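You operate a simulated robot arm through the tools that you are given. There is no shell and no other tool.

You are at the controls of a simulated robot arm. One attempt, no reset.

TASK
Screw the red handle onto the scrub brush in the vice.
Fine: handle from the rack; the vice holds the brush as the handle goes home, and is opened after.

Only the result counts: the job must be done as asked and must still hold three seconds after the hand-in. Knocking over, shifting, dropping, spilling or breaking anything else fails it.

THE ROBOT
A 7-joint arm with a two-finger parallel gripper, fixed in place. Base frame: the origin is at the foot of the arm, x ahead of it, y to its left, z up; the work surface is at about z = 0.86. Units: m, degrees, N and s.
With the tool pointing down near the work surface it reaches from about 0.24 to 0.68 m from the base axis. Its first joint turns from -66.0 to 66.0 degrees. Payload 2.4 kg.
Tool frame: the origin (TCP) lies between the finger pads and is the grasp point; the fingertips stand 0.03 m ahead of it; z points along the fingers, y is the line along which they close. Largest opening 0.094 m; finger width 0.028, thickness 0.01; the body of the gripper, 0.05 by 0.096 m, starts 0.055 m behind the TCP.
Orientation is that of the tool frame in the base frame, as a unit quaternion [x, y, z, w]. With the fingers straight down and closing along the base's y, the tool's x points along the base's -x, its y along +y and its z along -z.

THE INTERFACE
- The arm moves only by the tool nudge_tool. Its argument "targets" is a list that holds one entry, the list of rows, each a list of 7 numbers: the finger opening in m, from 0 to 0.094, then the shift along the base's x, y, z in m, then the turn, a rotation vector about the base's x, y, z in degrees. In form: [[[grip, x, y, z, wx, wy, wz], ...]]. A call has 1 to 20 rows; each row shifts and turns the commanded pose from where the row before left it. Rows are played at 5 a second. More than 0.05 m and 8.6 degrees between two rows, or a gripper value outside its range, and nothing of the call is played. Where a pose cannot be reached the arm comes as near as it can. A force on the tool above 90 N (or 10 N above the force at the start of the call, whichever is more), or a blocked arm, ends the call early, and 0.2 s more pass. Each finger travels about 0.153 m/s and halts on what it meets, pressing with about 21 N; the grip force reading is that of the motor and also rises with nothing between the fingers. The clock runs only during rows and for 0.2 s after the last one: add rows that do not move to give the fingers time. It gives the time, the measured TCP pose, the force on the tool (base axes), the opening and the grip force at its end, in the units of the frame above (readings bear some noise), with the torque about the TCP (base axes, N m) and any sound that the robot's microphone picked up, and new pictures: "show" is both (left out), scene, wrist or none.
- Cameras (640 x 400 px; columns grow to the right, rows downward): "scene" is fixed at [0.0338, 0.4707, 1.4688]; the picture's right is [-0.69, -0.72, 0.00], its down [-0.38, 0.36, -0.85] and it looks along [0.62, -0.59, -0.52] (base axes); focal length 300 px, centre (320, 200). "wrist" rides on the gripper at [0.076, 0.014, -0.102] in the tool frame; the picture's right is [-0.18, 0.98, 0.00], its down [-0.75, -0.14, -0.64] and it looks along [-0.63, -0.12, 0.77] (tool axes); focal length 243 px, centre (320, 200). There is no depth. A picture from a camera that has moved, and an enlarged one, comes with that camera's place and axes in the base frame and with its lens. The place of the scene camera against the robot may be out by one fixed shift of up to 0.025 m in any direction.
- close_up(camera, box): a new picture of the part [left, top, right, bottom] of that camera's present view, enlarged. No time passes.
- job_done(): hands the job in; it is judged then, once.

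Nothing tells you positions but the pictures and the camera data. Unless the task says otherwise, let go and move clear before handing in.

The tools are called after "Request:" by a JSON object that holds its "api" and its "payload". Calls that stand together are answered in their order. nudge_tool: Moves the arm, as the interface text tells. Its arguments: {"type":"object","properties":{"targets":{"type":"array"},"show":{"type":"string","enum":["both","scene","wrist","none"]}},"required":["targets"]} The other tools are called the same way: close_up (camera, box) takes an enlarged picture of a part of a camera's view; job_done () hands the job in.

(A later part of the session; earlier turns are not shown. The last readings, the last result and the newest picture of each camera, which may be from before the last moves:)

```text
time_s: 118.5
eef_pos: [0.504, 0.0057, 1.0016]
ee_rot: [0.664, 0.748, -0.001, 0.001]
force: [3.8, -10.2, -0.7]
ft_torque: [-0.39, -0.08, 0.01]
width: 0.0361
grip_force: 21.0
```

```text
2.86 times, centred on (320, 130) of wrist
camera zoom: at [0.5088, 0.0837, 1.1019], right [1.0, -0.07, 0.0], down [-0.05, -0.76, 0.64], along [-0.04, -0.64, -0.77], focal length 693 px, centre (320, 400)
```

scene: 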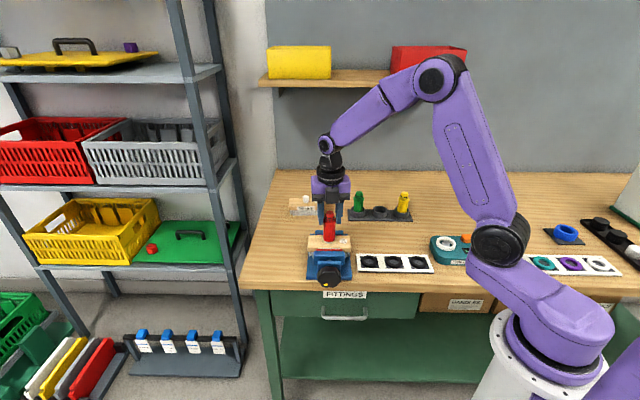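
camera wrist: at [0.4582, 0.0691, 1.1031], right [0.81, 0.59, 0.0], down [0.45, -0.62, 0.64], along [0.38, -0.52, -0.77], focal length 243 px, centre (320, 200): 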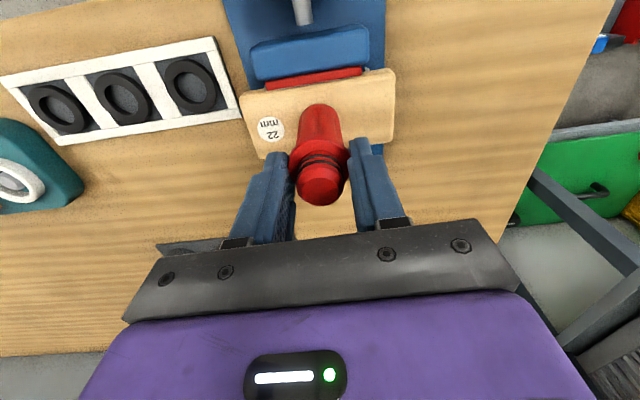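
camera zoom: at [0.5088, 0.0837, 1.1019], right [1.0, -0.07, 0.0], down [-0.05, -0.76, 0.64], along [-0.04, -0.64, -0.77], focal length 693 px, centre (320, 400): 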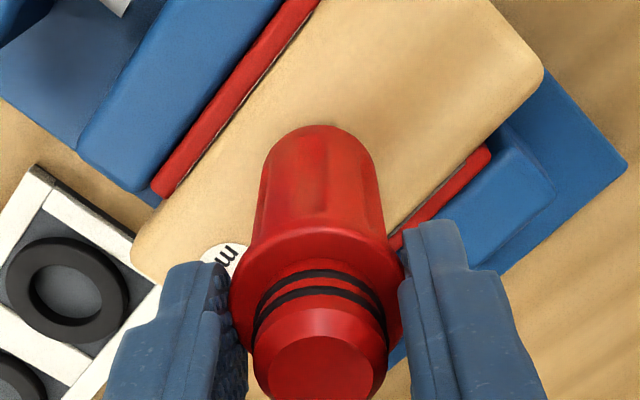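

Request:
{"api": "nudge_tool", "payload": {"targets": [[[0.01, 0.0002, -0.0005, -0.0002, 0, 0, -8], [0.01, 0, 0, -0.0002, 0, 0, -8], [0.01, 0, 0, -0.0002, 0, 0, -8], [0.01, 0, 0, 0, 0, 0, 0]]], "show": "none"}}

Request:
{"api": "nudge_tool", "payload": {"targets": [[[0.01, 0, 0, -0.0002, 0, 0, -8], [0.01, 0, 0, -0.0002, 0, 0, -8], [0.01, 0, 0, -0.0002, 0, 0, -8], [0.01, 0, 0, 0, 0, 0, 0]]], "show": "wrist"}}

Request:
{"api": "close_up", "payload": {"camera": "scene", "box": [310, 215, 350, 250]}}

```text
time_s: 119.5
eef_pos: [0.5043, 0.006, 0.999]
ee_rot: [0.804, 0.594, -0.001, 0.0]
force: [-1.6, -9.7, 0.4]
ft_torque: [-0.3, 0.14, 0.0]
width: 0.0359
grip_force: 20.8
```

```text
time_s: 120.5
eef_pos: [0.5038, 0.0057, 0.9984]
ee_rot: [0.91, 0.414, -0.002, -0.001]
force: [-7.0, -5.1, -2.4]
ft_torque: [-0.07, 0.24, 0.03]
width: 0.036
grip_force: 21.4
camera wrist: at [0.565, 0.0541, 1.1006], right [0.62, -0.79, 0.0], down [-0.6, -0.47, 0.64], along [-0.51, -0.4, -0.76], focal length 243 px, centre (320, 200)
```

wrist: 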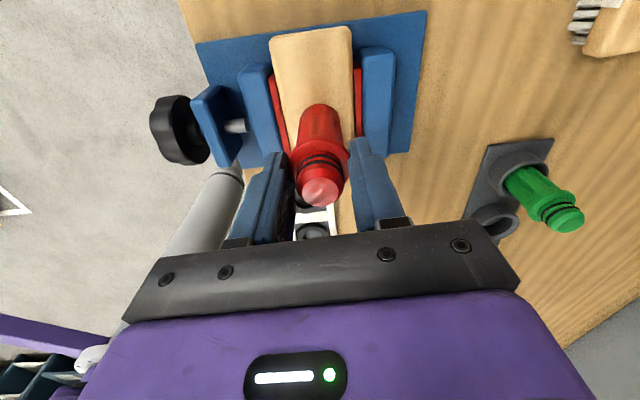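

```text
11.43 times, centred on (330, 232) of scene
camera zoom: at [0.0336, 0.4706, 1.4689], right [-0.69, -0.72, 0.0], down [-0.38, 0.36, -0.85], along [0.62, -0.59, -0.52], focal length 3426 px, centre (206, -171)
```

zoom: 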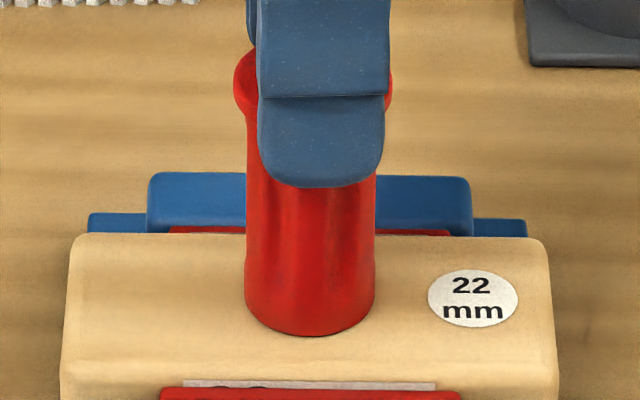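

Still no end-stop torque. I'll turn a little more within the safe wrist range, then regrip.

Request:
{"api": "nudge_tool", "payload": {"targets": [[[0.01, 0, 0, -0.0002, 0, 0, -8], [0.01, 0, 0, -0.0001, 0, 0, -8], [0.01, 0, 0, -0.0001, 0, 0, -8], [0.01, 0, 0, 0, 0, 0, 0]]], "show": "none"}}

Request:
{"api": "close_up", "payload": {"camera": "scene", "box": [310, 215, 350, 250]}}

Request:
{"api": "close_up", "payload": {"camera": "wrist", "box": [220, 60, 420, 200]}}

```text
time_s: 121.5
eef_pos: [0.5038, 0.0067, 0.9977]
ee_rot: [0.976, 0.216, 0.001, -0.001]
force: [4.7, -1.5, -0.9]
ft_torque: [0.01, -0.29, 0.21]
width: 0.0362
grip_force: 20.8
```

```text
11.43 times, centred on (330, 232) of scene
camera zoom: at [0.0339, 0.4707, 1.4688], right [-0.69, -0.72, 0.0], down [-0.38, 0.36, -0.85], along [0.62, -0.59, -0.52], focal length 3426 px, centre (206, -171)
```

zoom: 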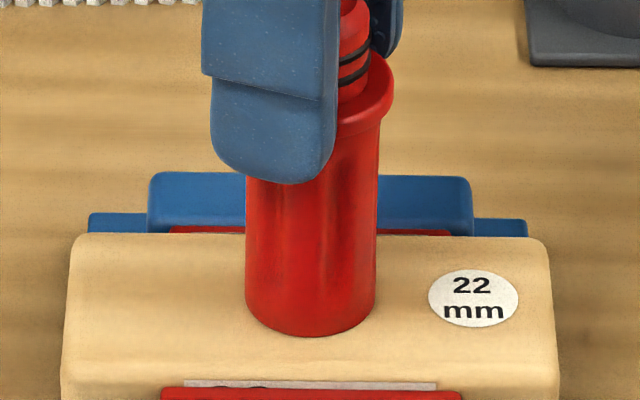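

```text
2.86 times, centred on (320, 130) of wrist
camera zoom: at [0.5798, 0.0258, 1.1015], right [0.25, -0.97, 0.0], down [-0.74, -0.19, 0.64], along [-0.62, -0.16, -0.77], focal length 693 px, centre (320, 400)
```

zoom: 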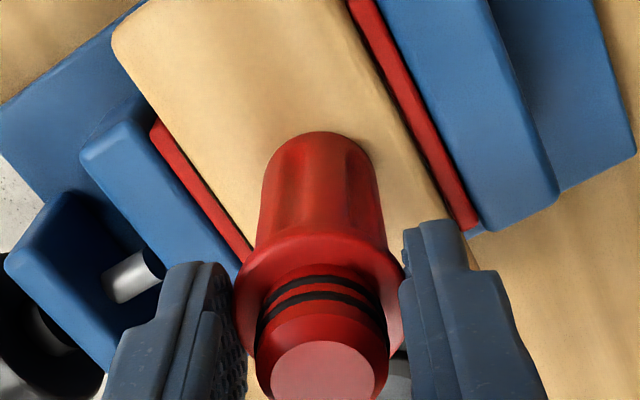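

Torque has started to rise (0.21 N·m), so it's close to seating. I'll release, swing the open gripper back about 176°, and regrip to tighten it home.

Request:
{"api": "nudge_tool", "payload": {"targets": [[[0.06, 0, 0, 0, 0, 0, 0], [0.06, 0, 0, 0, 0, 0, 0], [0.06, 0, 0, 0, 0, 0, 8], [0.06, 0, 0, 0, 0, 0, 8], [0.06, 0, 0, 0, 0, 0, 8], [0.06, 0, 0, 0, 0, 0, 8], [0.06, 0, 0, 0, 0, 0, 8], [0.06, 0, 0, 0, 0, 0, 8], [0.06, 0, 0, 0, 0, 0, 8], [0.06, 0, 0, 0, 0, 0, 8], [0.06, 0, 0, 0, 0, 0, 8], [0.06, 0, 0, 0, 0, 0, 8], [0.06, 0, 0, 0, 0, 0, 8], [0.06, 0, 0, 0, 0, 0, 8], [0.06, 0, 0, 0, 0, 0, 8], [0.06, 0, 0, 0, 0, 0, 8], [0.06, 0, 0, 0, 0, 0, 8], [0.06, 0, 0, 0, 0, 0, 8], [0.06, 0, 0, 0, 0, 0, 8], [0.06, 0, 0, 0, 0, 0, 8]]], "show": "wrist"}}

Request:
{"api": "close_up", "payload": {"camera": "wrist", "box": [220, 60, 420, 200]}}

Request:
{"api": "close_up", "payload": {"camera": "scene", "box": [300, 190, 360, 250]}}

```text
time_s: 125.7
eef_pos: [0.5047, 0.0063, 0.9974]
ee_rot: [0.096, 0.995, -0.002, 0.002]
force: [-0.6, 0.4, 0.9]
ft_torque: [0.03, -0.01, -0.03]
width: 0.06
grip_force: 0.0
camera wrist: at [0.4316, 0.0352, 1.0995], right [0.37, 0.93, 0.0], down [0.71, -0.28, 0.64], along [0.6, -0.24, -0.77], focal length 243 px, centre (320, 200)
```

wrist: 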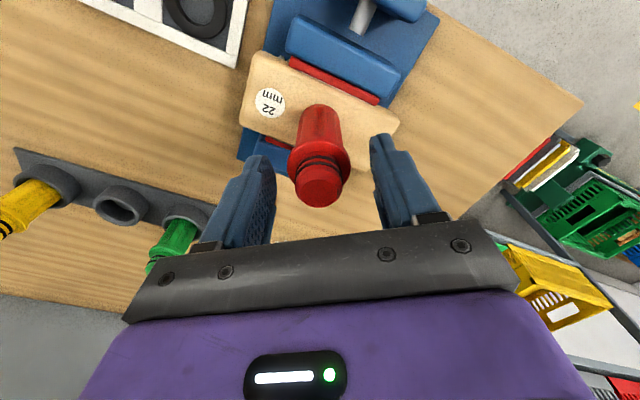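

```text
2.86 times, centred on (320, 130) of wrist
camera zoom: at [0.4316, 0.0352, 1.0995], right [0.37, 0.93, 0.0], down [0.71, -0.28, 0.64], along [0.6, -0.24, -0.77], focal length 693 px, centre (320, 400)
```

zoom: 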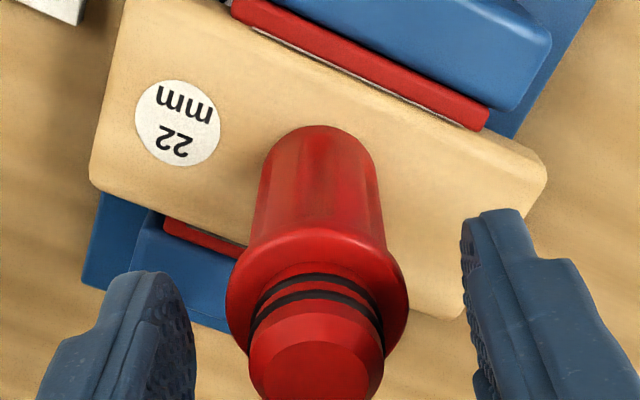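

```text
6.67 times, centred on (330, 220) of scene
camera zoom: at [0.0338, 0.4707, 1.4688], right [-0.69, -0.72, 0.0], down [-0.38, 0.36, -0.85], along [0.62, -0.59, -0.52], focal length 1999 px, centre (253, 67)
```

zoom: 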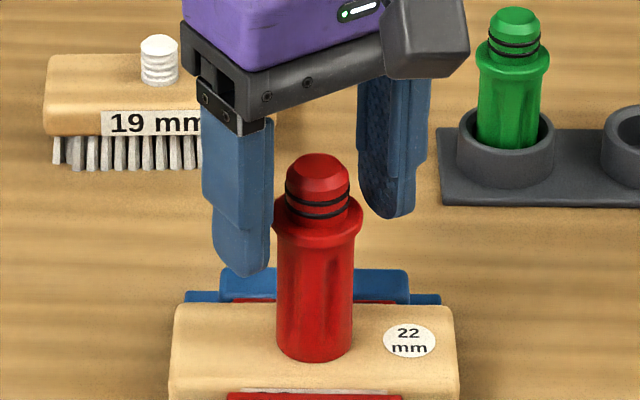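

The handle is standing straight and nearly seated. I'll turn a bit further back, regrip the collar and tighten.

Request:
{"api": "nudge_tool", "payload": {"targets": [[[0.06, 0, 0, 0, 0, 0, 8], [0.06, 0, 0, 0, 0, 0, 8], [0.06, 0, 0, 0, 0, 0, 8], [0.01, 0, 0, 0, 0, 0, 0], [0.01, 0, 0, 0, 0, 0, 0], [0.01, 0, 0, 0, 0, 0, 0], [0.01, 0, 0, -0.0001, 0, 0, -8], [0.01, 0, 0, -0.0001, 0, 0, -8], [0.01, 0, 0, 0, 0, 0, -8], [0.01, 0, 0, 0, 0, 0, 0]]], "show": "wrist"}}

Request:
{"api": "close_up", "payload": {"camera": "wrist", "box": [220, 60, 420, 200]}}

Request:
{"api": "nudge_tool", "payload": {"targets": [[[0.01, 0, 0, 0, 0, 0, -8], [0.01, 0, 0, 0, 0, 0, -8], [0.01, 0, 0, 0, 0, 0, -8], [0.01, 0, 0, 0, 0, 0, 0]]], "show": "wrist"}}

Request:
{"api": "close_up", "payload": {"camera": "wrist", "box": [220, 60, 420, 200]}}

```text
time_s: 127.9
eef_pos: [0.5048, 0.0069, 0.9972]
ee_rot: [0.097, 0.995, -0.001, 0.001]
force: [1.5, -8.1, 4.2]
ft_torque: [-0.22, 0.02, 0.32]
width: 0.0362
grip_force: 21.4
camera wrist: at [0.4315, 0.0353, 1.0998], right [0.37, 0.93, 0.0], down [0.71, -0.28, 0.64], along [0.6, -0.24, -0.76], focal length 243 px, centre (320, 200)
```

wrist: 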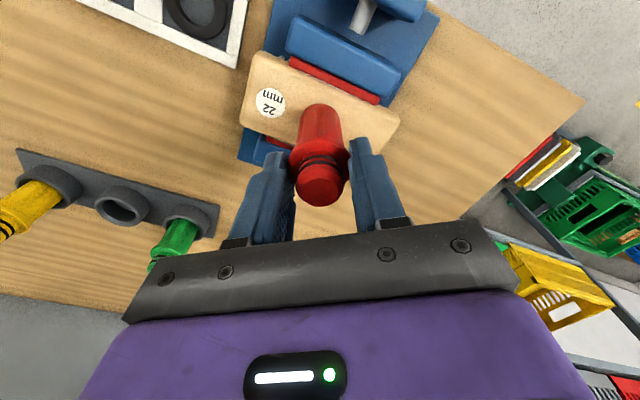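

```text
2.86 times, centred on (320, 130) of wrist
camera zoom: at [0.4315, 0.0353, 1.0998], right [0.37, 0.93, 0.0], down [0.71, -0.28, 0.64], along [0.6, -0.24, -0.76], focal length 693 px, centre (320, 400)
```

zoom: 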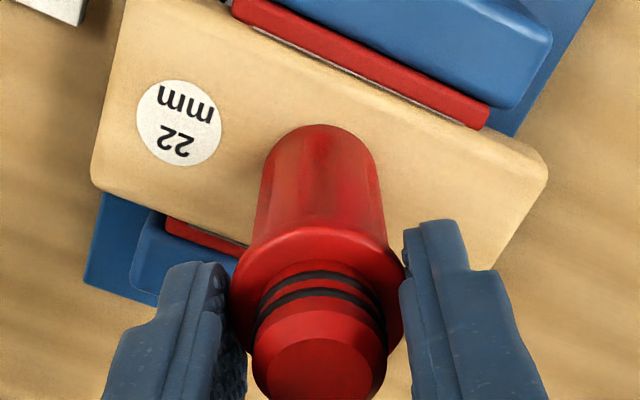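

```text
time_s: 128.9
eef_pos: [0.5039, 0.0065, 0.9981]
ee_rot: [0.302, 0.953, -0.001, 0.0]
force: [-2.0, -8.1, -1.0]
ft_torque: [-0.16, 0.11, 0.36]
width: 0.0362
grip_force: 20.7
camera wrist: at [0.4498, 0.0622, 1.1001], right [0.72, 0.7, 0.0], down [0.54, -0.55, 0.64], along [0.45, -0.46, -0.77], focal length 243 px, centre (320, 200)
```

wrist: 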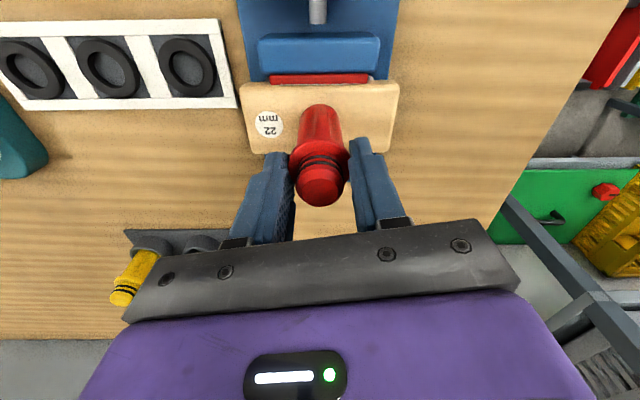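

```text
2.86 times, centred on (320, 130) of wrist
camera zoom: at [0.4498, 0.0622, 1.1001], right [0.72, 0.7, 0.0], down [0.54, -0.55, 0.64], along [0.45, -0.46, -0.77], focal length 693 px, centre (320, 400)
```

zoom: 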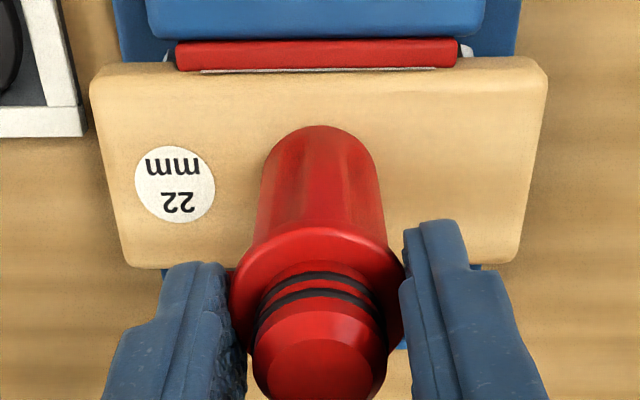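

Torque is at about 0.36 N·m. I'll check whether the handle still turns or has seated by comparing the flutes before and after another increment.

Request:
{"api": "close_up", "payload": {"camera": "scene", "box": [310, 215, 350, 250]}}

Request:
{"api": "nudge_tool", "payload": {"targets": [[[0.0, 0, 0, 0, 0, 0, -5], [0.0, 0, 0, 0, 0, 0, -5], [0.0, 0, 0, 0, 0, 0, 0]]], "show": "none"}}

Request:
{"api": "close_up", "payload": {"camera": "scene", "box": [310, 215, 350, 250]}}

Request:
{"api": "nudge_tool", "payload": {"targets": [[[0.0, 0, 0, 0, 0, 0, -5], [0.0, 0, 0, 0, 0, 0, -5], [0.0, 0, 0, 0, 0, 0, 0]]], "show": "none"}}

Request:
{"api": "close_up", "payload": {"camera": "scene", "box": [310, 215, 350, 250]}}

```text
11.43 times, centred on (330, 232) of scene
camera zoom: at [0.0337, 0.4705, 1.4689], right [-0.69, -0.72, 0.0], down [-0.38, 0.36, -0.85], along [0.62, -0.59, -0.52], focal length 3426 px, centre (206, -171)
```

zoom: 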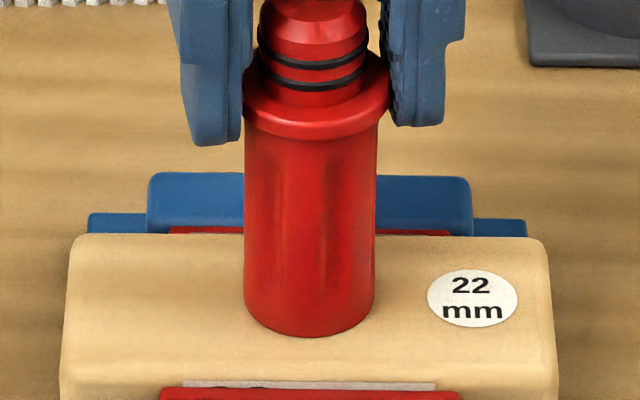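

```text
time_s: 129.7
eef_pos: [0.503, 0.0073, 0.9983]
ee_rot: [0.383, 0.924, -0.001, 0.0]
force: [-2.3, -3.3, -1.0]
ft_torque: [0.06, 0.13, 0.16]
width: 0.0361
grip_force: 21.0
```

```text
11.43 times, centred on (330, 232) of scene
camera zoom: at [0.0337, 0.4706, 1.4688], right [-0.69, -0.72, 0.0], down [-0.38, 0.36, -0.85], along [0.62, -0.59, -0.52], focal length 3426 px, centre (206, -171)
```

zoom: 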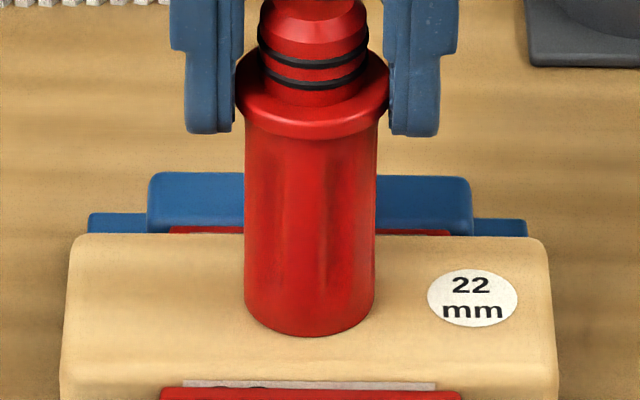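

```text
time_s: 130.5
eef_pos: [0.5046, 0.0059, 0.9993]
ee_rot: [0.462, 0.887, -0.001, 0.0]
force: [-2.0, -4.4, 6.3]
ft_torque: [-0.14, 0.08, 0.37]
width: 0.0362
grip_force: 21.4
```

```text
11.43 times, centred on (330, 232) of scene
camera zoom: at [0.0336, 0.4706, 1.4688], right [-0.69, -0.72, 0.0], down [-0.38, 0.36, -0.85], along [0.62, -0.59, -0.52], focal length 3426 px, centre (206, -171)
```

zoom: 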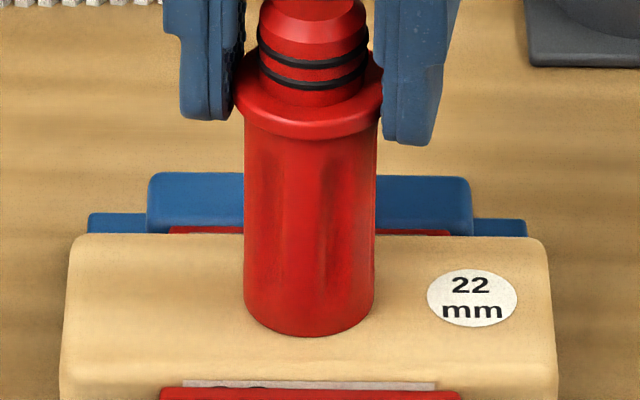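

The handle has stopped descending (rim constant), its base is flush on the brush and the grip now slips at about 0.37 N·m, so it is home. I'll release, rise straight up clear of the handle, and inspect.

Request:
{"api": "nudge_tool", "payload": {"targets": [[[0.065, 0, 0, 0, 0, 0, 0], [0.07, 0, 0, 0, 0, 0, 0], [0.07, 0, 0, 0, 0, 0, 0], [0.07, 0, 0, 0.02, 0, 0, 0], [0.07, 0, 0, 0.04, 0, 0, 0], [0.07, 0, 0, 0.04, 0, 0, 0], [0.07, 0, 0, 0.03, 0, 0, 0], [0.07, 0, 0, 0, 0, 0, 0]]]}}

Request:
{"api": "close_up", "payload": {"camera": "scene", "box": [300, 200, 360, 260]}}

Request:
{"api": "close_up", "payload": {"camera": "wrist", "box": [220, 20, 420, 180]}}

```text
time_s: 132.3
eef_pos: [0.502, 0.0042, 1.1262]
ee_rot: [0.462, 0.887, 0.0, 0.0]
force: [0.2, -1.3, 0.2]
ft_torque: [-0.01, -0.02, 0.01]
width: 0.0699
grip_force: 0.1
camera wrist: at [0.4704, 0.0747, 1.2282], right [0.91, 0.41, 0.0], down [0.32, -0.7, 0.64], along [0.27, -0.59, -0.77], focal length 243 px, centre (320, 200)
```

scene: 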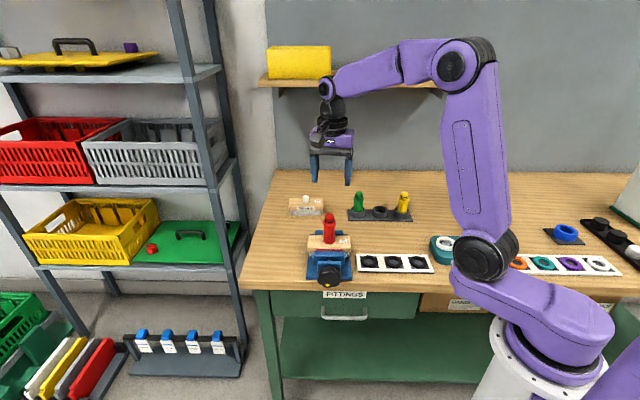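
wrist: 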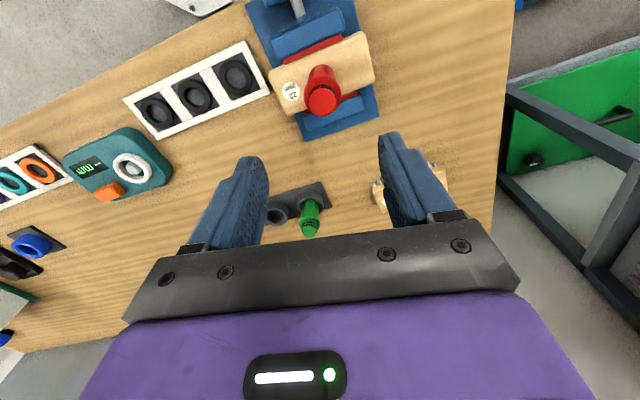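

```text
6.67 times, centred on (330, 230) of scene
camera zoom: at [0.0338, 0.4707, 1.4688], right [-0.69, -0.72, 0.0], down [-0.38, 0.36, -0.85], along [0.62, -0.59, -0.52], focal length 1999 px, centre (253, 0)
```

zoom: 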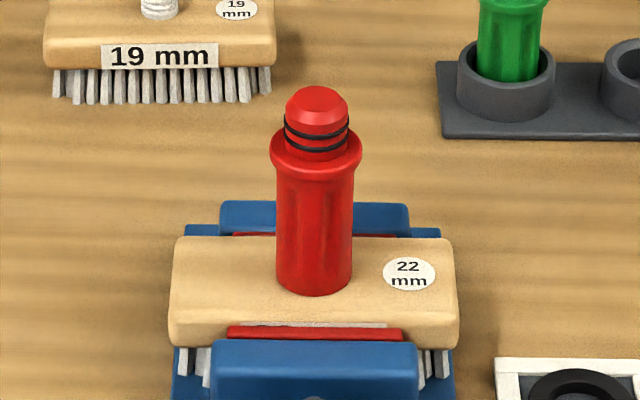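

```text
2.50 times, centred on (320, 100) of wrist
camera zoom: at [0.4704, 0.0747, 1.2282], right [0.91, 0.41, 0.0], down [0.32, -0.7, 0.64], along [0.27, -0.59, -0.77], focal length 606 px, centre (320, 450)
```

zoom: 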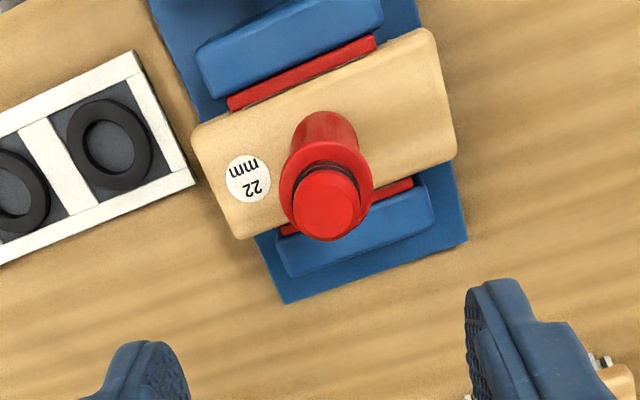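

The handle is seated flush and upright. Next I'll move out in front of the vice at a safe height while rotating to yaw +135°, the posture that pitched smoothly before.

Request:
{"api": "nudge_tool", "payload": {"targets": [[[0.094, -0.0074, 0.0074, 0, 0, 0, 8], [0.094, -0.0074, 0.0074, 0, 0, 0, 8], [0.094, -0.0074, 0.0074, 0, 0, 0, 8], [0.094, -0.0074, 0.0074, 0, 0, 0, 8], [0.094, -0.0074, 0.0074, 0, 0, 0, 8], [0.094, -0.0074, 0.0074, 0, 0, 0, 8], [0.094, -0.0074, 0.0074, 0, 0, 0, 8], [0.094, -0.0074, 0.0074, 0, 0, 0, 8], [0.094, -0.0074, 0.0074, 0, 0, 0, 8], [0.094, -0.0074, 0.0074, 0, 0, 0, 8], [0.094, -0.0074, 0.0074, 0, 0, 0, 8], [0.094, -0.0074, 0.0074, 0, 0, 0, 8], [0.094, -0.0074, 0.0074, 0, 0, 0, 8], [0.094, -0.0074, 0.0074, 0, 0, 0, 8], [0.094, -0.0074, 0.0074, 0, 0, 0, 8], [0.094, -0.0074, 0.0074, 0, 0, 0, 8], [0.094, -0.0074, 0.0074, 0, 0, 0, 8], [0.094, -0.0074, 0.0074, 0, 0, 0, 8], [0.094, -0.0074, 0.0074, 0, 0, 0, 8], [0.094, -0.0064, 0.0074, 0, 0, 0, 8]]], "show": "none"}}

Request:
{"api": "nudge_tool", "payload": {"targets": [[[0.094, 0, 0, -0.01, 0, 0, 8], [0.094, 0, 0, -0.005, 0, 0, 8], [0.094, 0, 0, 0, 0, 0, 8], [0.094, 0, 0, 0, 0, 0, 6], [0.094, 0, 0, 0, 0, 0, 0], [0.094, 0, 0, 0, 0, 0, 0]]]}}

```text
time_s: 136.5
eef_pos: [0.357, 0.1545, 1.1279]
ee_rot: [0.794, -0.608, 0.0, -0.001]
force: [0.2, 0.8, 0.5]
ft_torque: [-0.01, -0.03, 0.01]
width: 0.094
grip_force: 0.1
```

```text
time_s: 137.9
eef_pos: [0.3567, 0.1544, 1.1131]
ee_rot: [0.924, -0.383, -0.001, -0.001]
force: [0.0, 0.5, -0.1]
ft_torque: [0.0, 0.0, -0.01]
width: 0.094
grip_force: 0.2
camera wrist: at [0.4006, 0.0903, 1.2154], right [-0.82, -0.57, 0.0], down [-0.43, 0.63, 0.64], along [-0.36, 0.53, -0.77], focal length 243 px, centre (320, 200)
```

scene: 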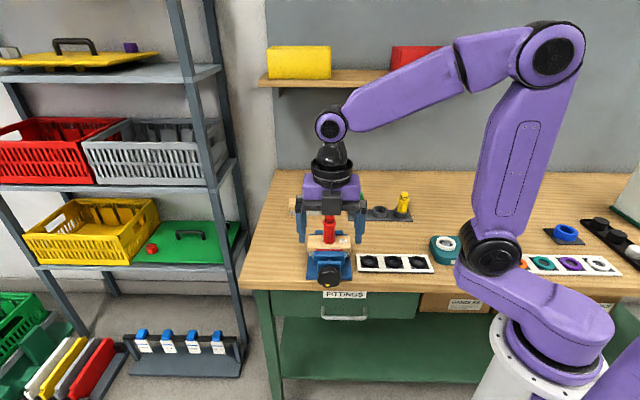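
wrist: 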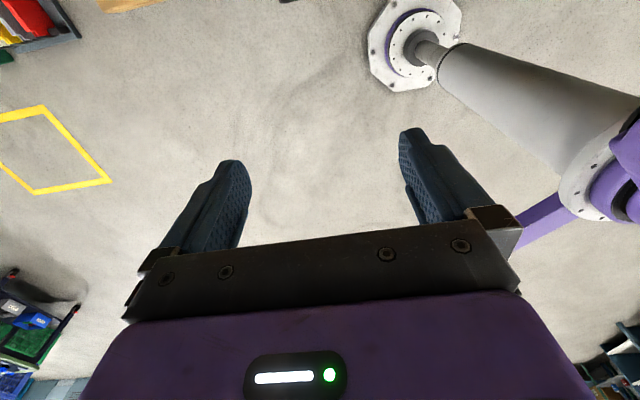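

Same posture as before. I'll pitch the tool to horizontal toward the knob in two stages.

Request:
{"api": "nudge_tool", "payload": {"targets": [[[0.094, 0, 0, 0, -5.657, -5.657, 0], [0.094, 0, 0, 0, -5.657, -5.657, 0], [0.094, 0, 0, 0, -5.657, -5.657, 0], [0.094, 0, 0, 0, -5.657, -5.657, 0], [0.094, 0, 0, 0, -5.657, -5.657, 0], [0.094, 0, 0, 0, -5.657, -5.657, 0], [0.094, 0, 0, -0.01, -5.657, -5.657, 0], [0.094, 0, 0, -0.01, -5.657, -5.657, 0], [0.094, 0, 0, -0.01, -5.657, -5.657, 0], [0.094, 0, 0, -0.01, -5.657, -5.657, 0], [0.094, 0, 0, -0.01, -5.657, -5.657, 0], [0.094, 0, 0, -0.01, -1.414, -1.414, 0], [0.094, 0, 0, 0, 0, 0, 0]]]}}

Request:
{"api": "close_up", "payload": {"camera": "wrist", "box": [220, 60, 420, 240]}}

```text
time_s: 140.7
eef_pos: [0.357, 0.1536, 1.0533]
ee_rot: [0.653, -0.271, 0.654, 0.27]
force: [-0.8, -0.1, -0.5]
ft_torque: [-0.02, 0.01, -0.03]
width: 0.0941
grip_force: 0.1
camera wrist: at [0.2738, 0.2162, 1.1298], right [-0.69, -0.7, -0.19], down [-0.35, 0.55, -0.75], along [0.63, -0.46, -0.63], focal length 243 px, centre (320, 200)
```

scene: 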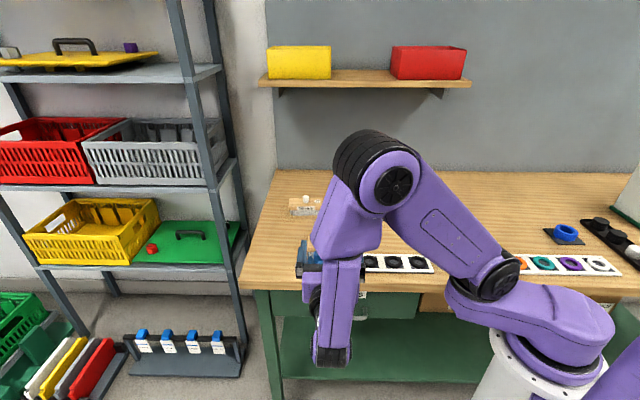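
wrist: 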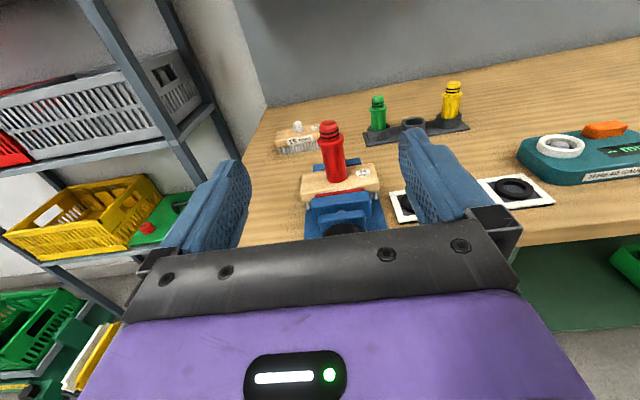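

```text
2.22 times, centred on (320, 150) of wrist
camera zoom: at [0.2738, 0.2162, 1.1298], right [-0.69, -0.7, -0.19], down [-0.35, 0.55, -0.75], along [0.63, -0.46, -0.63], focal length 539 px, centre (320, 311)
```

zoom: 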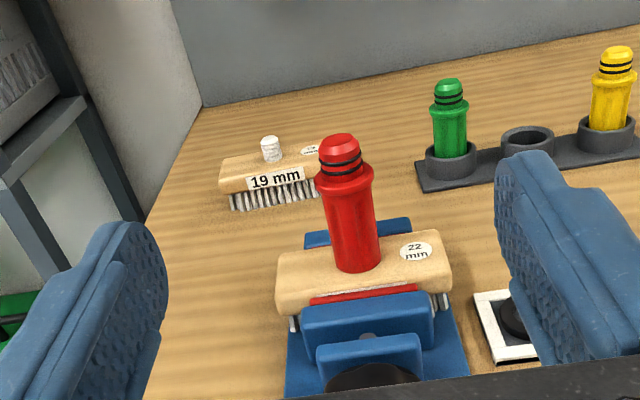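

The view down the tool shows the handle upright on the brush. I'll roll back to a low roll angle so the counter-clockwise (opening) stroke has full range.

Request:
{"api": "nudge_tool", "payload": {"targets": [[[0.094, 0, 0, 0, 5.657, -5.657, 0], [0.094, 0, 0, 0, 5.657, -5.657, 0], [0.094, 0, 0, 0, 5.657, -5.657, 0], [0.094, 0, 0, 0, 5.657, -5.657, 0], [0.094, 0, 0, 0, 5.657, -5.657, 0], [0.094, 0, 0, 0, 5.657, -5.657, 0], [0.094, 0, 0, 0, 5.657, -5.657, 0], [0.094, 0, 0, 0, 5.657, -5.657, 0], [0.094, 0, 0, 0, 5.657, -5.657, 0], [0.094, 0, 0, 0, 5.657, -5.657, 0], [0.094, 0, 0, 0, 5.657, -5.657, 0], [0.094, 0, 0, 0, 5.657, -5.657, 0], [0.094, 0, 0, -0.03, 5.657, -5.657, 0], [0.094, 0, 0, -0.03, 5.657, -5.657, 0], [0.094, 0, 0, -0.03, 5.657, -5.657, 0], [0.094, 0, 0, -0.03, 5.657, -5.657, 0], [0.094, 0, 0, -0.03, 5.657, -5.657, 0], [0.094, 0, 0, -0.005, 5.657, -5.657, 0], [0.094, 0, 0, 0, 5.657, -5.657, 0], [0.094, 0, 0, 0, 0, 0, 0]]]}}

Request:
{"api": "close_up", "payload": {"camera": "wrist", "box": [200, 40, 440, 220]}}

```text
time_s: 144.9
eef_pos: [0.3555, 0.1533, 0.8993]
ee_rot: [0.106, 0.698, -0.42, 0.57]
force: [-0.4, -0.1, 0.1]
ft_torque: [0.02, -0.01, -0.01]
width: 0.0941
grip_force: 0.1
camera wrist: at [0.2684, 0.2099, 0.8254], right [0.68, 0.68, -0.29], down [-0.29, 0.61, 0.73], along [0.68, -0.41, 0.61], focal length 243 px, centre (320, 200)
```

scene: 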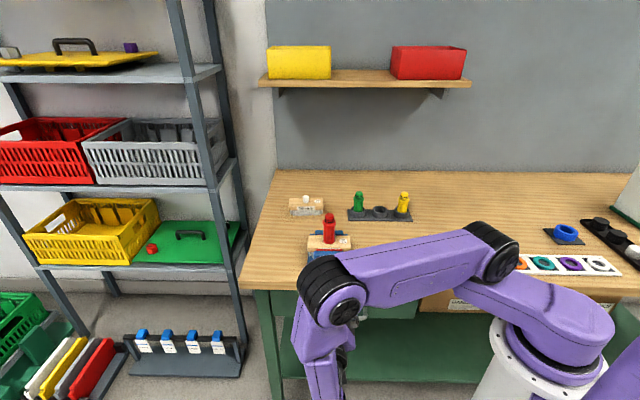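
wrist: 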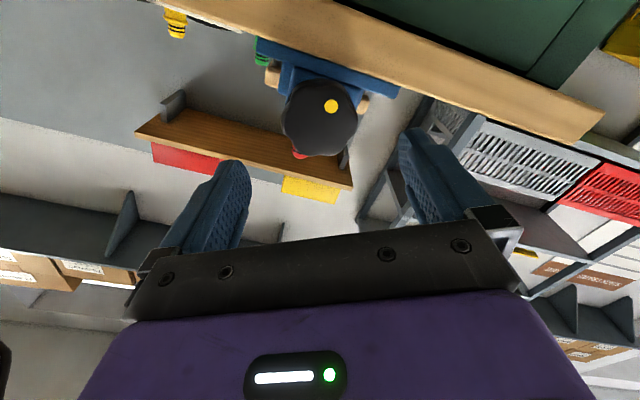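

```text
2.22 times, centred on (320, 130) of wrist
camera zoom: at [0.2684, 0.2099, 0.8254], right [0.68, 0.68, -0.29], down [-0.29, 0.61, 0.73], along [0.68, -0.41, 0.61], focal length 539 px, centre (320, 356)
```

zoom: 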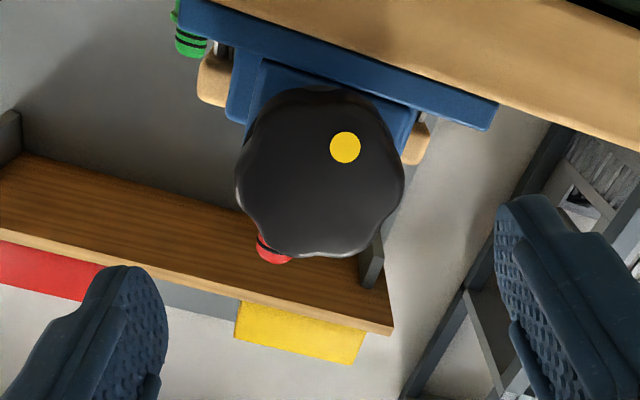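

Positioned in front of the knob at roll about 28°. I'll slide in, grip, and start turning counter-clockwise to open.

Request:
{"api": "nudge_tool", "payload": {"targets": [[[0.094, 0.0158, -0.0156, -0.001, 0, 0, 0], [0.094, 0.0158, -0.0156, 0, 0, 0, 0], [0.094, 0.0155, -0.0152, 0, 0, 0, 0], [0.094, 0, 0, 0, 0, 0, 0], [0.02, 0, 0, 0, 0, 0, 0], [0.02, 0, 0, 0, 0, 0, 0], [0.02, 0, 0, 0, 0, 0, 0]]], "show": "wrist"}}

Request:
{"api": "nudge_tool", "payload": {"targets": [[[0.02, 0, 0, 0, -5.657, 5.657, 0], [0.02, 0, 0, 0, -5.657, 5.657, 0], [0.02, 0, 0, 0, -5.657, 5.657, 0], [0.02, 0, 0, 0, -5.657, 5.657, 0], [0.02, 0, 0, 0, 0, 0, 0]]], "show": "wrist"}}

```text
time_s: 146.5
eef_pos: [0.4036, 0.1049, 0.8973]
ee_rot: [0.106, 0.698, -0.424, 0.567]
force: [-4.6, -27.2, -1.7]
ft_torque: [-0.48, 0.13, 0.71]
width: 0.0577
grip_force: 44.7
camera wrist: at [0.3146, 0.1616, 0.8216], right [0.68, 0.67, -0.3], down [-0.29, 0.62, 0.73], along [0.67, -0.41, 0.61], focal length 243 px, centre (320, 200)
```

wrist: 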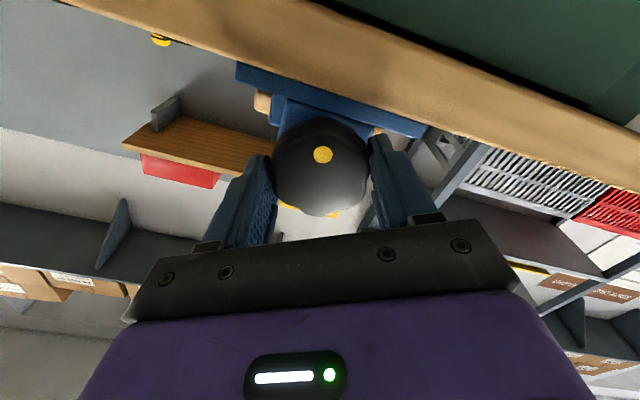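

```text
time_s: 147.7
eef_pos: [0.4023, 0.1054, 0.8977]
ee_rot: [-0.089, 0.7, -0.564, 0.428]
force: [-4.3, -28.8, 4.7]
ft_torque: [0.15, 0.66, -0.09]
width: 0.0577
grip_force: 45.1
camera wrist: at [0.2892, 0.137, 0.8467], right [0.46, 0.45, -0.76], down [-0.04, 0.87, 0.5], along [0.88, -0.2, 0.42], focal length 243 px, centre (320, 200)
```

wrist: 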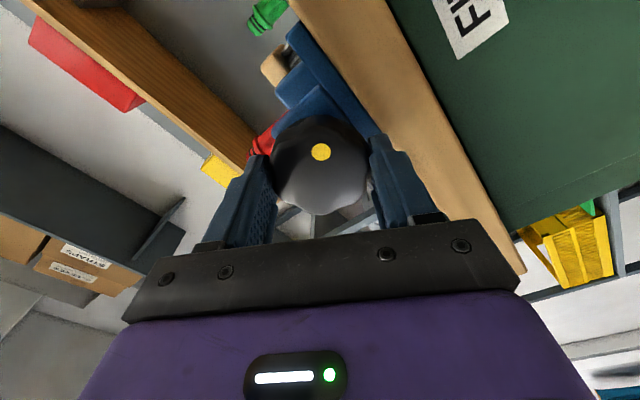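

The knob turns with the gripper in the opening direction. I'll relieve the side load and continue.

Request:
{"api": "nudge_tool", "payload": {"targets": [[[0.02, -0.0007, -0.0017, 0, -5.657, 5.657, 0], [0.02, 0, 0, 0, -5.657, 5.657, 0], [0.02, 0, 0, 0, -5.657, 5.657, 0], [0.02, 0, 0, 0, -5.657, 5.657, 0], [0.02, 0, 0, 0, -5.657, 5.657, 0], [0.02, 0, 0, 0, -5.657, 5.657, 0], [0.02, 0, 0, 0, -5.657, 5.657, 0], [0.02, 0, 0, 0, -5.657, 5.657, 0], [0.02, 0, 0, 0, 0, 0, 0]]], "show": "wrist"}}

Request:
{"api": "close_up", "payload": {"camera": "wrist", "box": [200, 40, 440, 220]}}

```text
time_s: 149.7
eef_pos: [0.4036, 0.1065, 0.8979]
ee_rot: [0.449, -0.544, 0.706, -0.068]
force: [-5.0, -3.8, 26.0]
ft_torque: [-0.43, -0.25, -1.33]
width: 0.0574
grip_force: 45.5
camera wrist: at [0.2804, 0.128, 0.9276], right [-0.28, -0.29, -0.92], down [0.04, 0.95, -0.31], along [0.96, -0.12, -0.25], focal length 243 px, centre (320, 200)
```

wrist: 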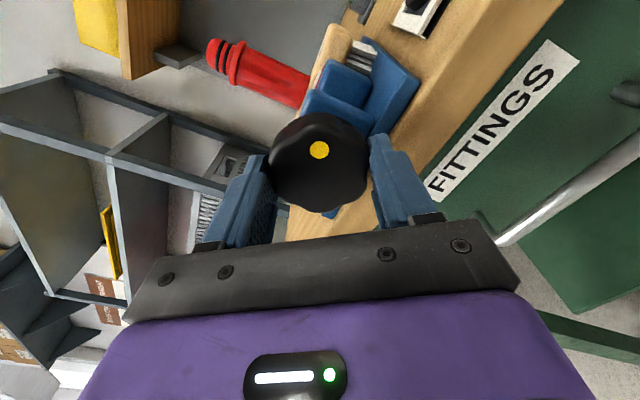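

```text
2.22 times, centred on (320, 130) of wrist
camera zoom: at [0.2804, 0.128, 0.9276], right [-0.28, -0.29, -0.92], down [0.04, 0.95, -0.31], along [0.96, -0.12, -0.25], focal length 539 px, centre (320, 356)
```

zoom: 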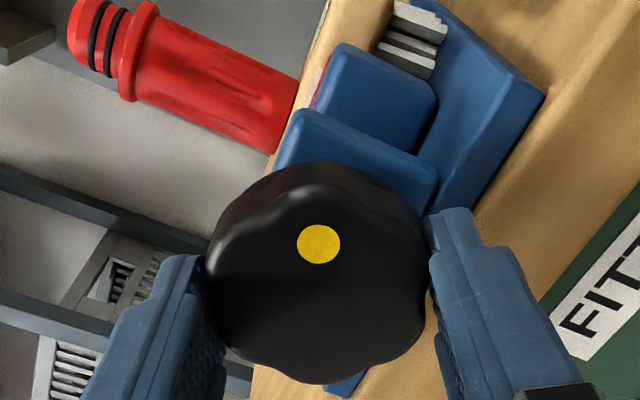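

Request:
{"api": "nudge_tool", "payload": {"targets": [[[0.02, 0, 0, 0.001, -5.657, 5.657, 0], [0.02, 0, 0, 0, -5.657, 5.657, 0], [0.02, 0, 0, 0, -5.657, 5.657, 0], [0.02, 0, 0, 0, -5.657, 5.657, 0], [0.02, 0, 0, 0, -5.657, 5.657, 0], [0.02, 0, 0, 0, -5.657, 5.657, 0], [0.02, 0, 0, 0, -5.657, 5.657, 0], [0.02, 0, 0, 0, 0, 0, 0]]], "show": "wrist"}}

Request:
{"api": "close_up", "payload": {"camera": "wrist", "box": [220, 40, 420, 180]}}

```text
time_s: 151.5
eef_pos: [0.4033, 0.1055, 0.8974]
ee_rot: [0.653, -0.272, 0.653, 0.272]
force: [-9.1, -7.8, 10.7]
ft_torque: [-0.84, -0.82, -0.24]
width: 0.0576
grip_force: 45.2
camera wrist: at [0.3209, 0.1686, 0.9736], right [-0.7, -0.69, -0.18], down [-0.35, 0.55, -0.75], along [0.62, -0.46, -0.63], focal length 243 px, centre (320, 200)
```

wrist: 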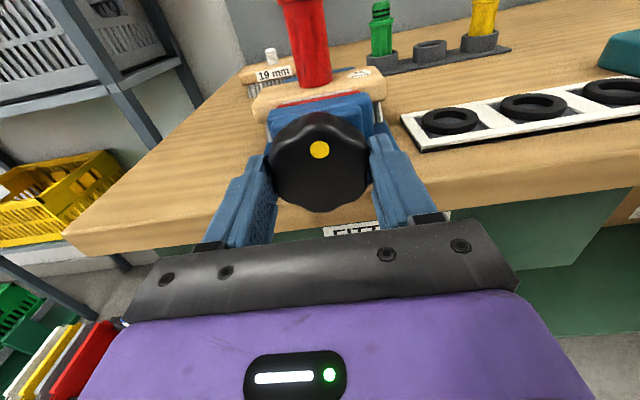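

```text
2.86 times, centred on (320, 110) of wrist
camera zoom: at [0.3209, 0.1686, 0.9736], right [-0.7, -0.69, -0.18], down [-0.35, 0.55, -0.75], along [0.62, -0.46, -0.63], focal length 693 px, centre (320, 457)
```

zoom: 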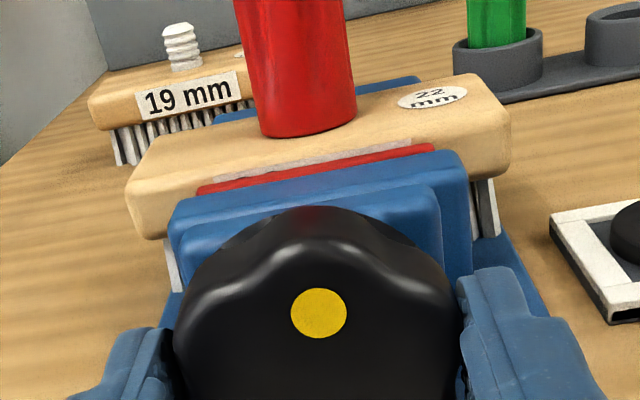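

Windup is coming off; the jaw hasn't moved back yet. I'll finish this stroke and then regrip for more turns.

Request:
{"api": "nudge_tool", "payload": {"targets": [[[0.02, 0, 0, 0, -5.657, 5.657, 0], [0.02, 0, 0, 0, -5.657, 5.657, 0], [0.02, 0, 0, 0, -5.657, 5.657, 0], [0.02, 0, 0, 0, -5.657, 5.657, 0], [0.02, 0, 0, 0, -5.657, 5.657, 0], [0.02, 0, 0, 0, -5.657, 5.657, 0], [0.02, 0, 0, 0, -5.657, 5.657, 0], [0.02, 0, 0, 0, 0, 0, 0]]], "show": "wrist"}}

```text
time_s: 153.3
eef_pos: [0.4032, 0.1065, 0.8974]
ee_rot: [0.705, 0.067, 0.448, 0.546]
force: [1.4, -9.3, -0.9]
ft_torque: [0.24, 0.23, -1.36]
width: 0.0576
grip_force: 44.9
camera wrist: at [0.37, 0.2172, 0.9523], right [-0.5, -0.5, 0.71], down [-0.84, 0.07, -0.54], along [0.22, -0.87, -0.45], focal length 243 px, centre (320, 200)
```

wrist: 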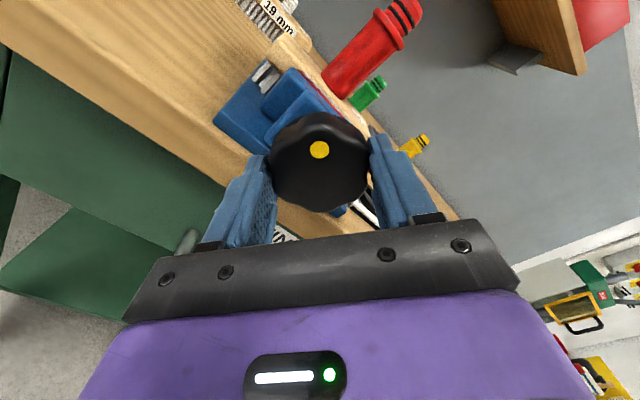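

Stroke done at about 208° of opening. I'll release, back out, roll back, and regrip.

Request:
{"api": "nudge_tool", "payload": {"targets": [[[0.094, 0, 0, 0, 0, 0, 0], [0.094, 0, 0, 0, 0, 0, 0], [0.094, -0.018, 0.018, 0, 0, 0, 0], [0.094, -0.018, 0.018, 0, 0, 0, 0], [0.094, 0, 0, 0, 5.657, -5.657, 0], [0.094, 0, 0, 0, 5.657, -5.657, 0], [0.094, 0, 0, 0, 5.657, -5.657, 0], [0.094, 0, 0, 0, 5.657, -5.657, 0], [0.094, 0, 0, 0, 5.657, -5.657, 0], [0.094, 0, 0, 0, 5.657, -5.657, 0], [0.094, 0, 0, 0, 5.657, -5.657, 0], [0.094, 0, 0, 0, 5.657, -5.657, 0], [0.094, 0, 0, 0, 5.657, -5.657, 0], [0.094, 0, 0, 0, 5.657, -5.657, 0], [0.094, 0, 0, 0, 5.657, -5.657, 0], [0.094, 0, 0, 0, 5.657, -5.657, 0], [0.094, 0, 0, 0, 5.657, -5.657, 0]]], "show": "none"}}

Request:
{"api": "nudge_tool", "payload": {"targets": [[[0.094, 0, 0, 0, 5.657, -5.657, 0], [0.094, 0, 0, 0, 5.657, -5.657, 0], [0.094, 0, 0, 0, 5.657, -5.657, 0], [0.094, 0, 0, 0, 5.657, -5.657, 0], [0.094, 0, 0, 0, 5.657, -5.657, 0], [0.094, 0, 0, 0, 5.657, -5.657, 0], [0.094, 0, 0, 0, 5.657, -5.657, 0], [0.094, 0, 0, 0, 5.657, -5.657, 0], [0.094, 0, 0, 0, 5.657, -5.657, 0], [0.094, 0, 0, 0, 5.657, -5.657, 0], [0.094, 0, 0, 0, 5.657, -5.657, 0], [0.094, 0, 0, 0, 5.657, -5.657, 0], [0.094, 0, 0, 0, 5.657, -5.657, 0], [0.094, 0, 0, 0, 0, 0, 0]]], "show": "both"}}

Request:
{"api": "close_up", "payload": {"camera": "scene", "box": [300, 200, 360, 260]}}

```text
time_s: 156.9
eef_pos: [0.3667, 0.142, 0.8981]
ee_rot: [0.487, -0.513, 0.707, -0.02]
force: [0.5, 0.4, 0.1]
ft_torque: [0.0, 0.01, 0.01]
width: 0.0942
grip_force: 0.1
```

```text
time_s: 159.9
eef_pos: [0.3684, 0.1418, 0.8968]
ee_rot: [0.105, 0.699, -0.42, 0.569]
force: [0.0, 0.1, 0.2]
ft_torque: [0.01, 0.02, -0.01]
width: 0.094
grip_force: 0.1
camera wrist: at [0.2789, 0.1979, 0.8228], right [0.68, 0.68, -0.29], down [-0.29, 0.61, 0.73], along [0.68, -0.41, 0.61], focal length 243 px, centre (320, 200)
```

scene: 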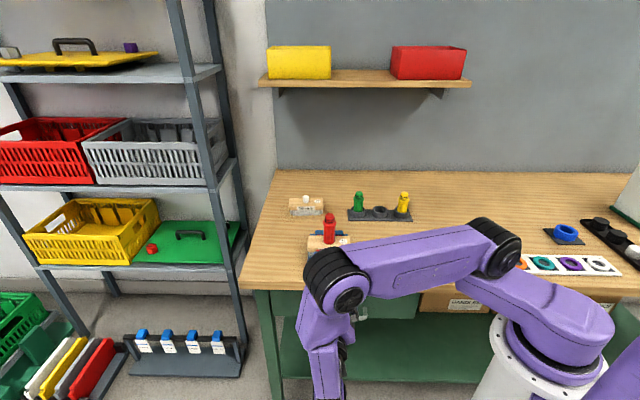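
wrist: 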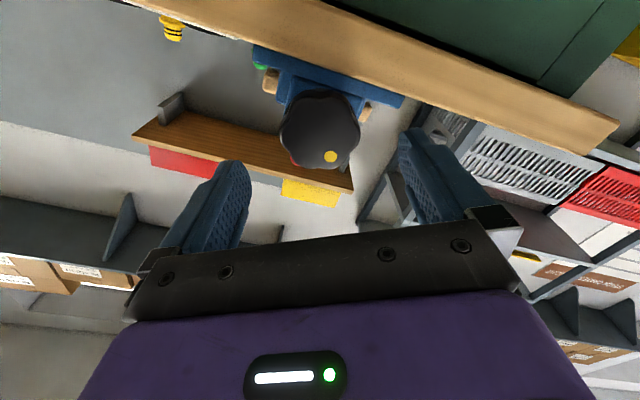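

```text
6.67 times, centred on (330, 230) of scene
camera zoom: at [0.0338, 0.4707, 1.4688], right [-0.69, -0.72, 0.0], down [-0.38, 0.36, -0.85], along [0.62, -0.59, -0.52], focal length 1999 px, centre (253, 0)
```

zoom: 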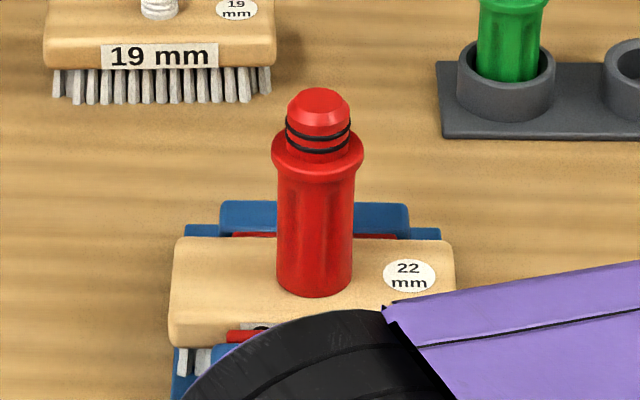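

The jaw has begun to retreat (more of the front label shows), and the brush with handle stands steady. I'll go in for another opening stroke.

Request:
{"api": "nudge_tool", "payload": {"targets": [[[0.094, 0.0175, -0.0175, 0.001, 0, 0, 0], [0.094, 0.0172, -0.0175, 0, 0, 0, 0], [0.094, 0, 0, 0, 0, 0, 0], [0.02, 0, 0, 0, 0, 0, 0], [0.02, 0, 0, 0, 0, 0, 0], [0.02, 0, 0, 0, 0, 0, 0], [0.02, 0, 0, 0, -5.657, 5.657, 0], [0.02, 0, 0, 0, -5.657, 5.657, 0], [0.02, 0, 0, 0, -5.657, 5.657, 0], [0.02, 0, 0, 0, -5.657, 5.657, 0], [0.02, 0, 0, 0, -5.657, 5.657, 0], [0.02, 0, 0, 0, -5.657, 5.657, 0], [0.02, 0, 0, 0, 0, 0, 0]]], "show": "wrist"}}

```text
time_s: 162.7
eef_pos: [0.4025, 0.1055, 0.8973]
ee_rot: [-0.191, 0.682, -0.615, 0.346]
force: [29.7, -17.3, -21.8]
ft_torque: [-0.3, -0.29, 0.64]
width: 0.0574
grip_force: 45.1
camera wrist: at [0.2801, 0.1288, 0.8659], right [0.29, 0.29, -0.91], down [0.04, 0.95, 0.32], along [0.96, -0.13, 0.26], focal length 243 px, centre (320, 200)
```

wrist: 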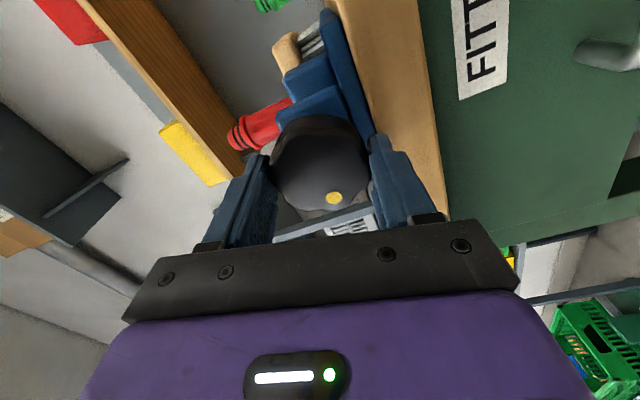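

Request:
{"api": "nudge_tool", "payload": {"targets": [[[0.02, 0.001, -0.0008, -0.001, -5.657, 5.657, 0], [0.02, 0, 0, 0, -5.657, 5.657, 0], [0.02, 0, 0, 0, -5.657, 5.657, 0], [0.02, 0, 0, 0, -5.657, 5.657, 0], [0.02, 0, 0, 0, -5.657, 5.657, 0], [0.02, 0, 0, 0, -5.657, 5.657, 0], [0.02, 0, 0, 0, -5.657, 5.657, 0], [0.02, 0, 0, 0, -5.657, 5.657, 0], [0.02, 0, 0, 0, -5.657, 5.657, 0], [0.02, 0, 0, 0, -5.657, 5.657, 0], [0.02, 0, 0, 0, -5.657, 5.657, 0], [0.02, 0, 0, 0, -5.657, 5.657, 0], [0.02, 0, 0, 0, -5.657, 5.657, 0], [0.02, 0, 0, 0, 0, 0, 0]]], "show": "wrist"}}

Request:
{"api": "close_up", "payload": {"camera": "wrist", "box": [220, 40, 420, 180]}}

```text
time_s: 165.7
eef_pos: [0.4027, 0.1064, 0.8995]
ee_rot: [0.653, -0.268, 0.655, 0.271]
force: [-4.3, -8.9, 22.5]
ft_torque: [-0.07, -0.04, -0.3]
width: 0.0575
grip_force: 44.6
camera wrist: at [0.3199, 0.1693, 0.9739], right [-0.69, -0.7, -0.18], down [-0.35, 0.55, -0.76], along [0.63, -0.46, -0.63], focal length 243 px, centre (320, 200)
```

wrist: 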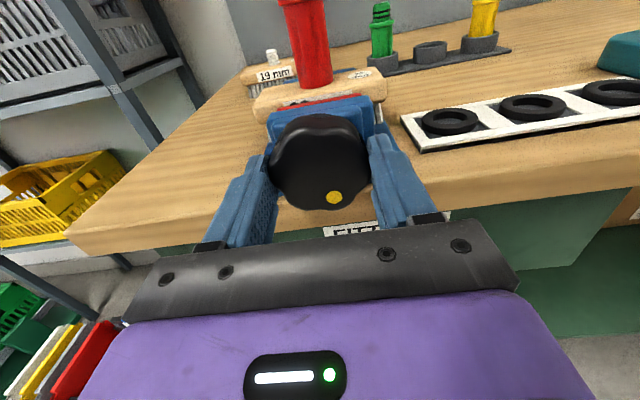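

```text
2.86 times, centred on (320, 110) of wrist
camera zoom: at [0.3199, 0.1693, 0.9739], right [-0.69, -0.7, -0.18], down [-0.35, 0.55, -0.76], along [0.63, -0.46, -0.63], focal length 693 px, centre (320, 457)
```

zoom: 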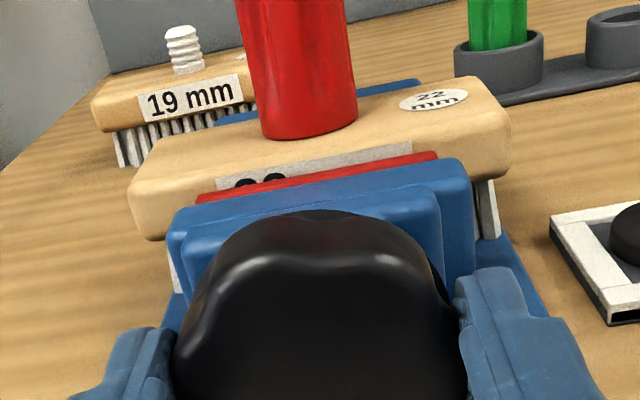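

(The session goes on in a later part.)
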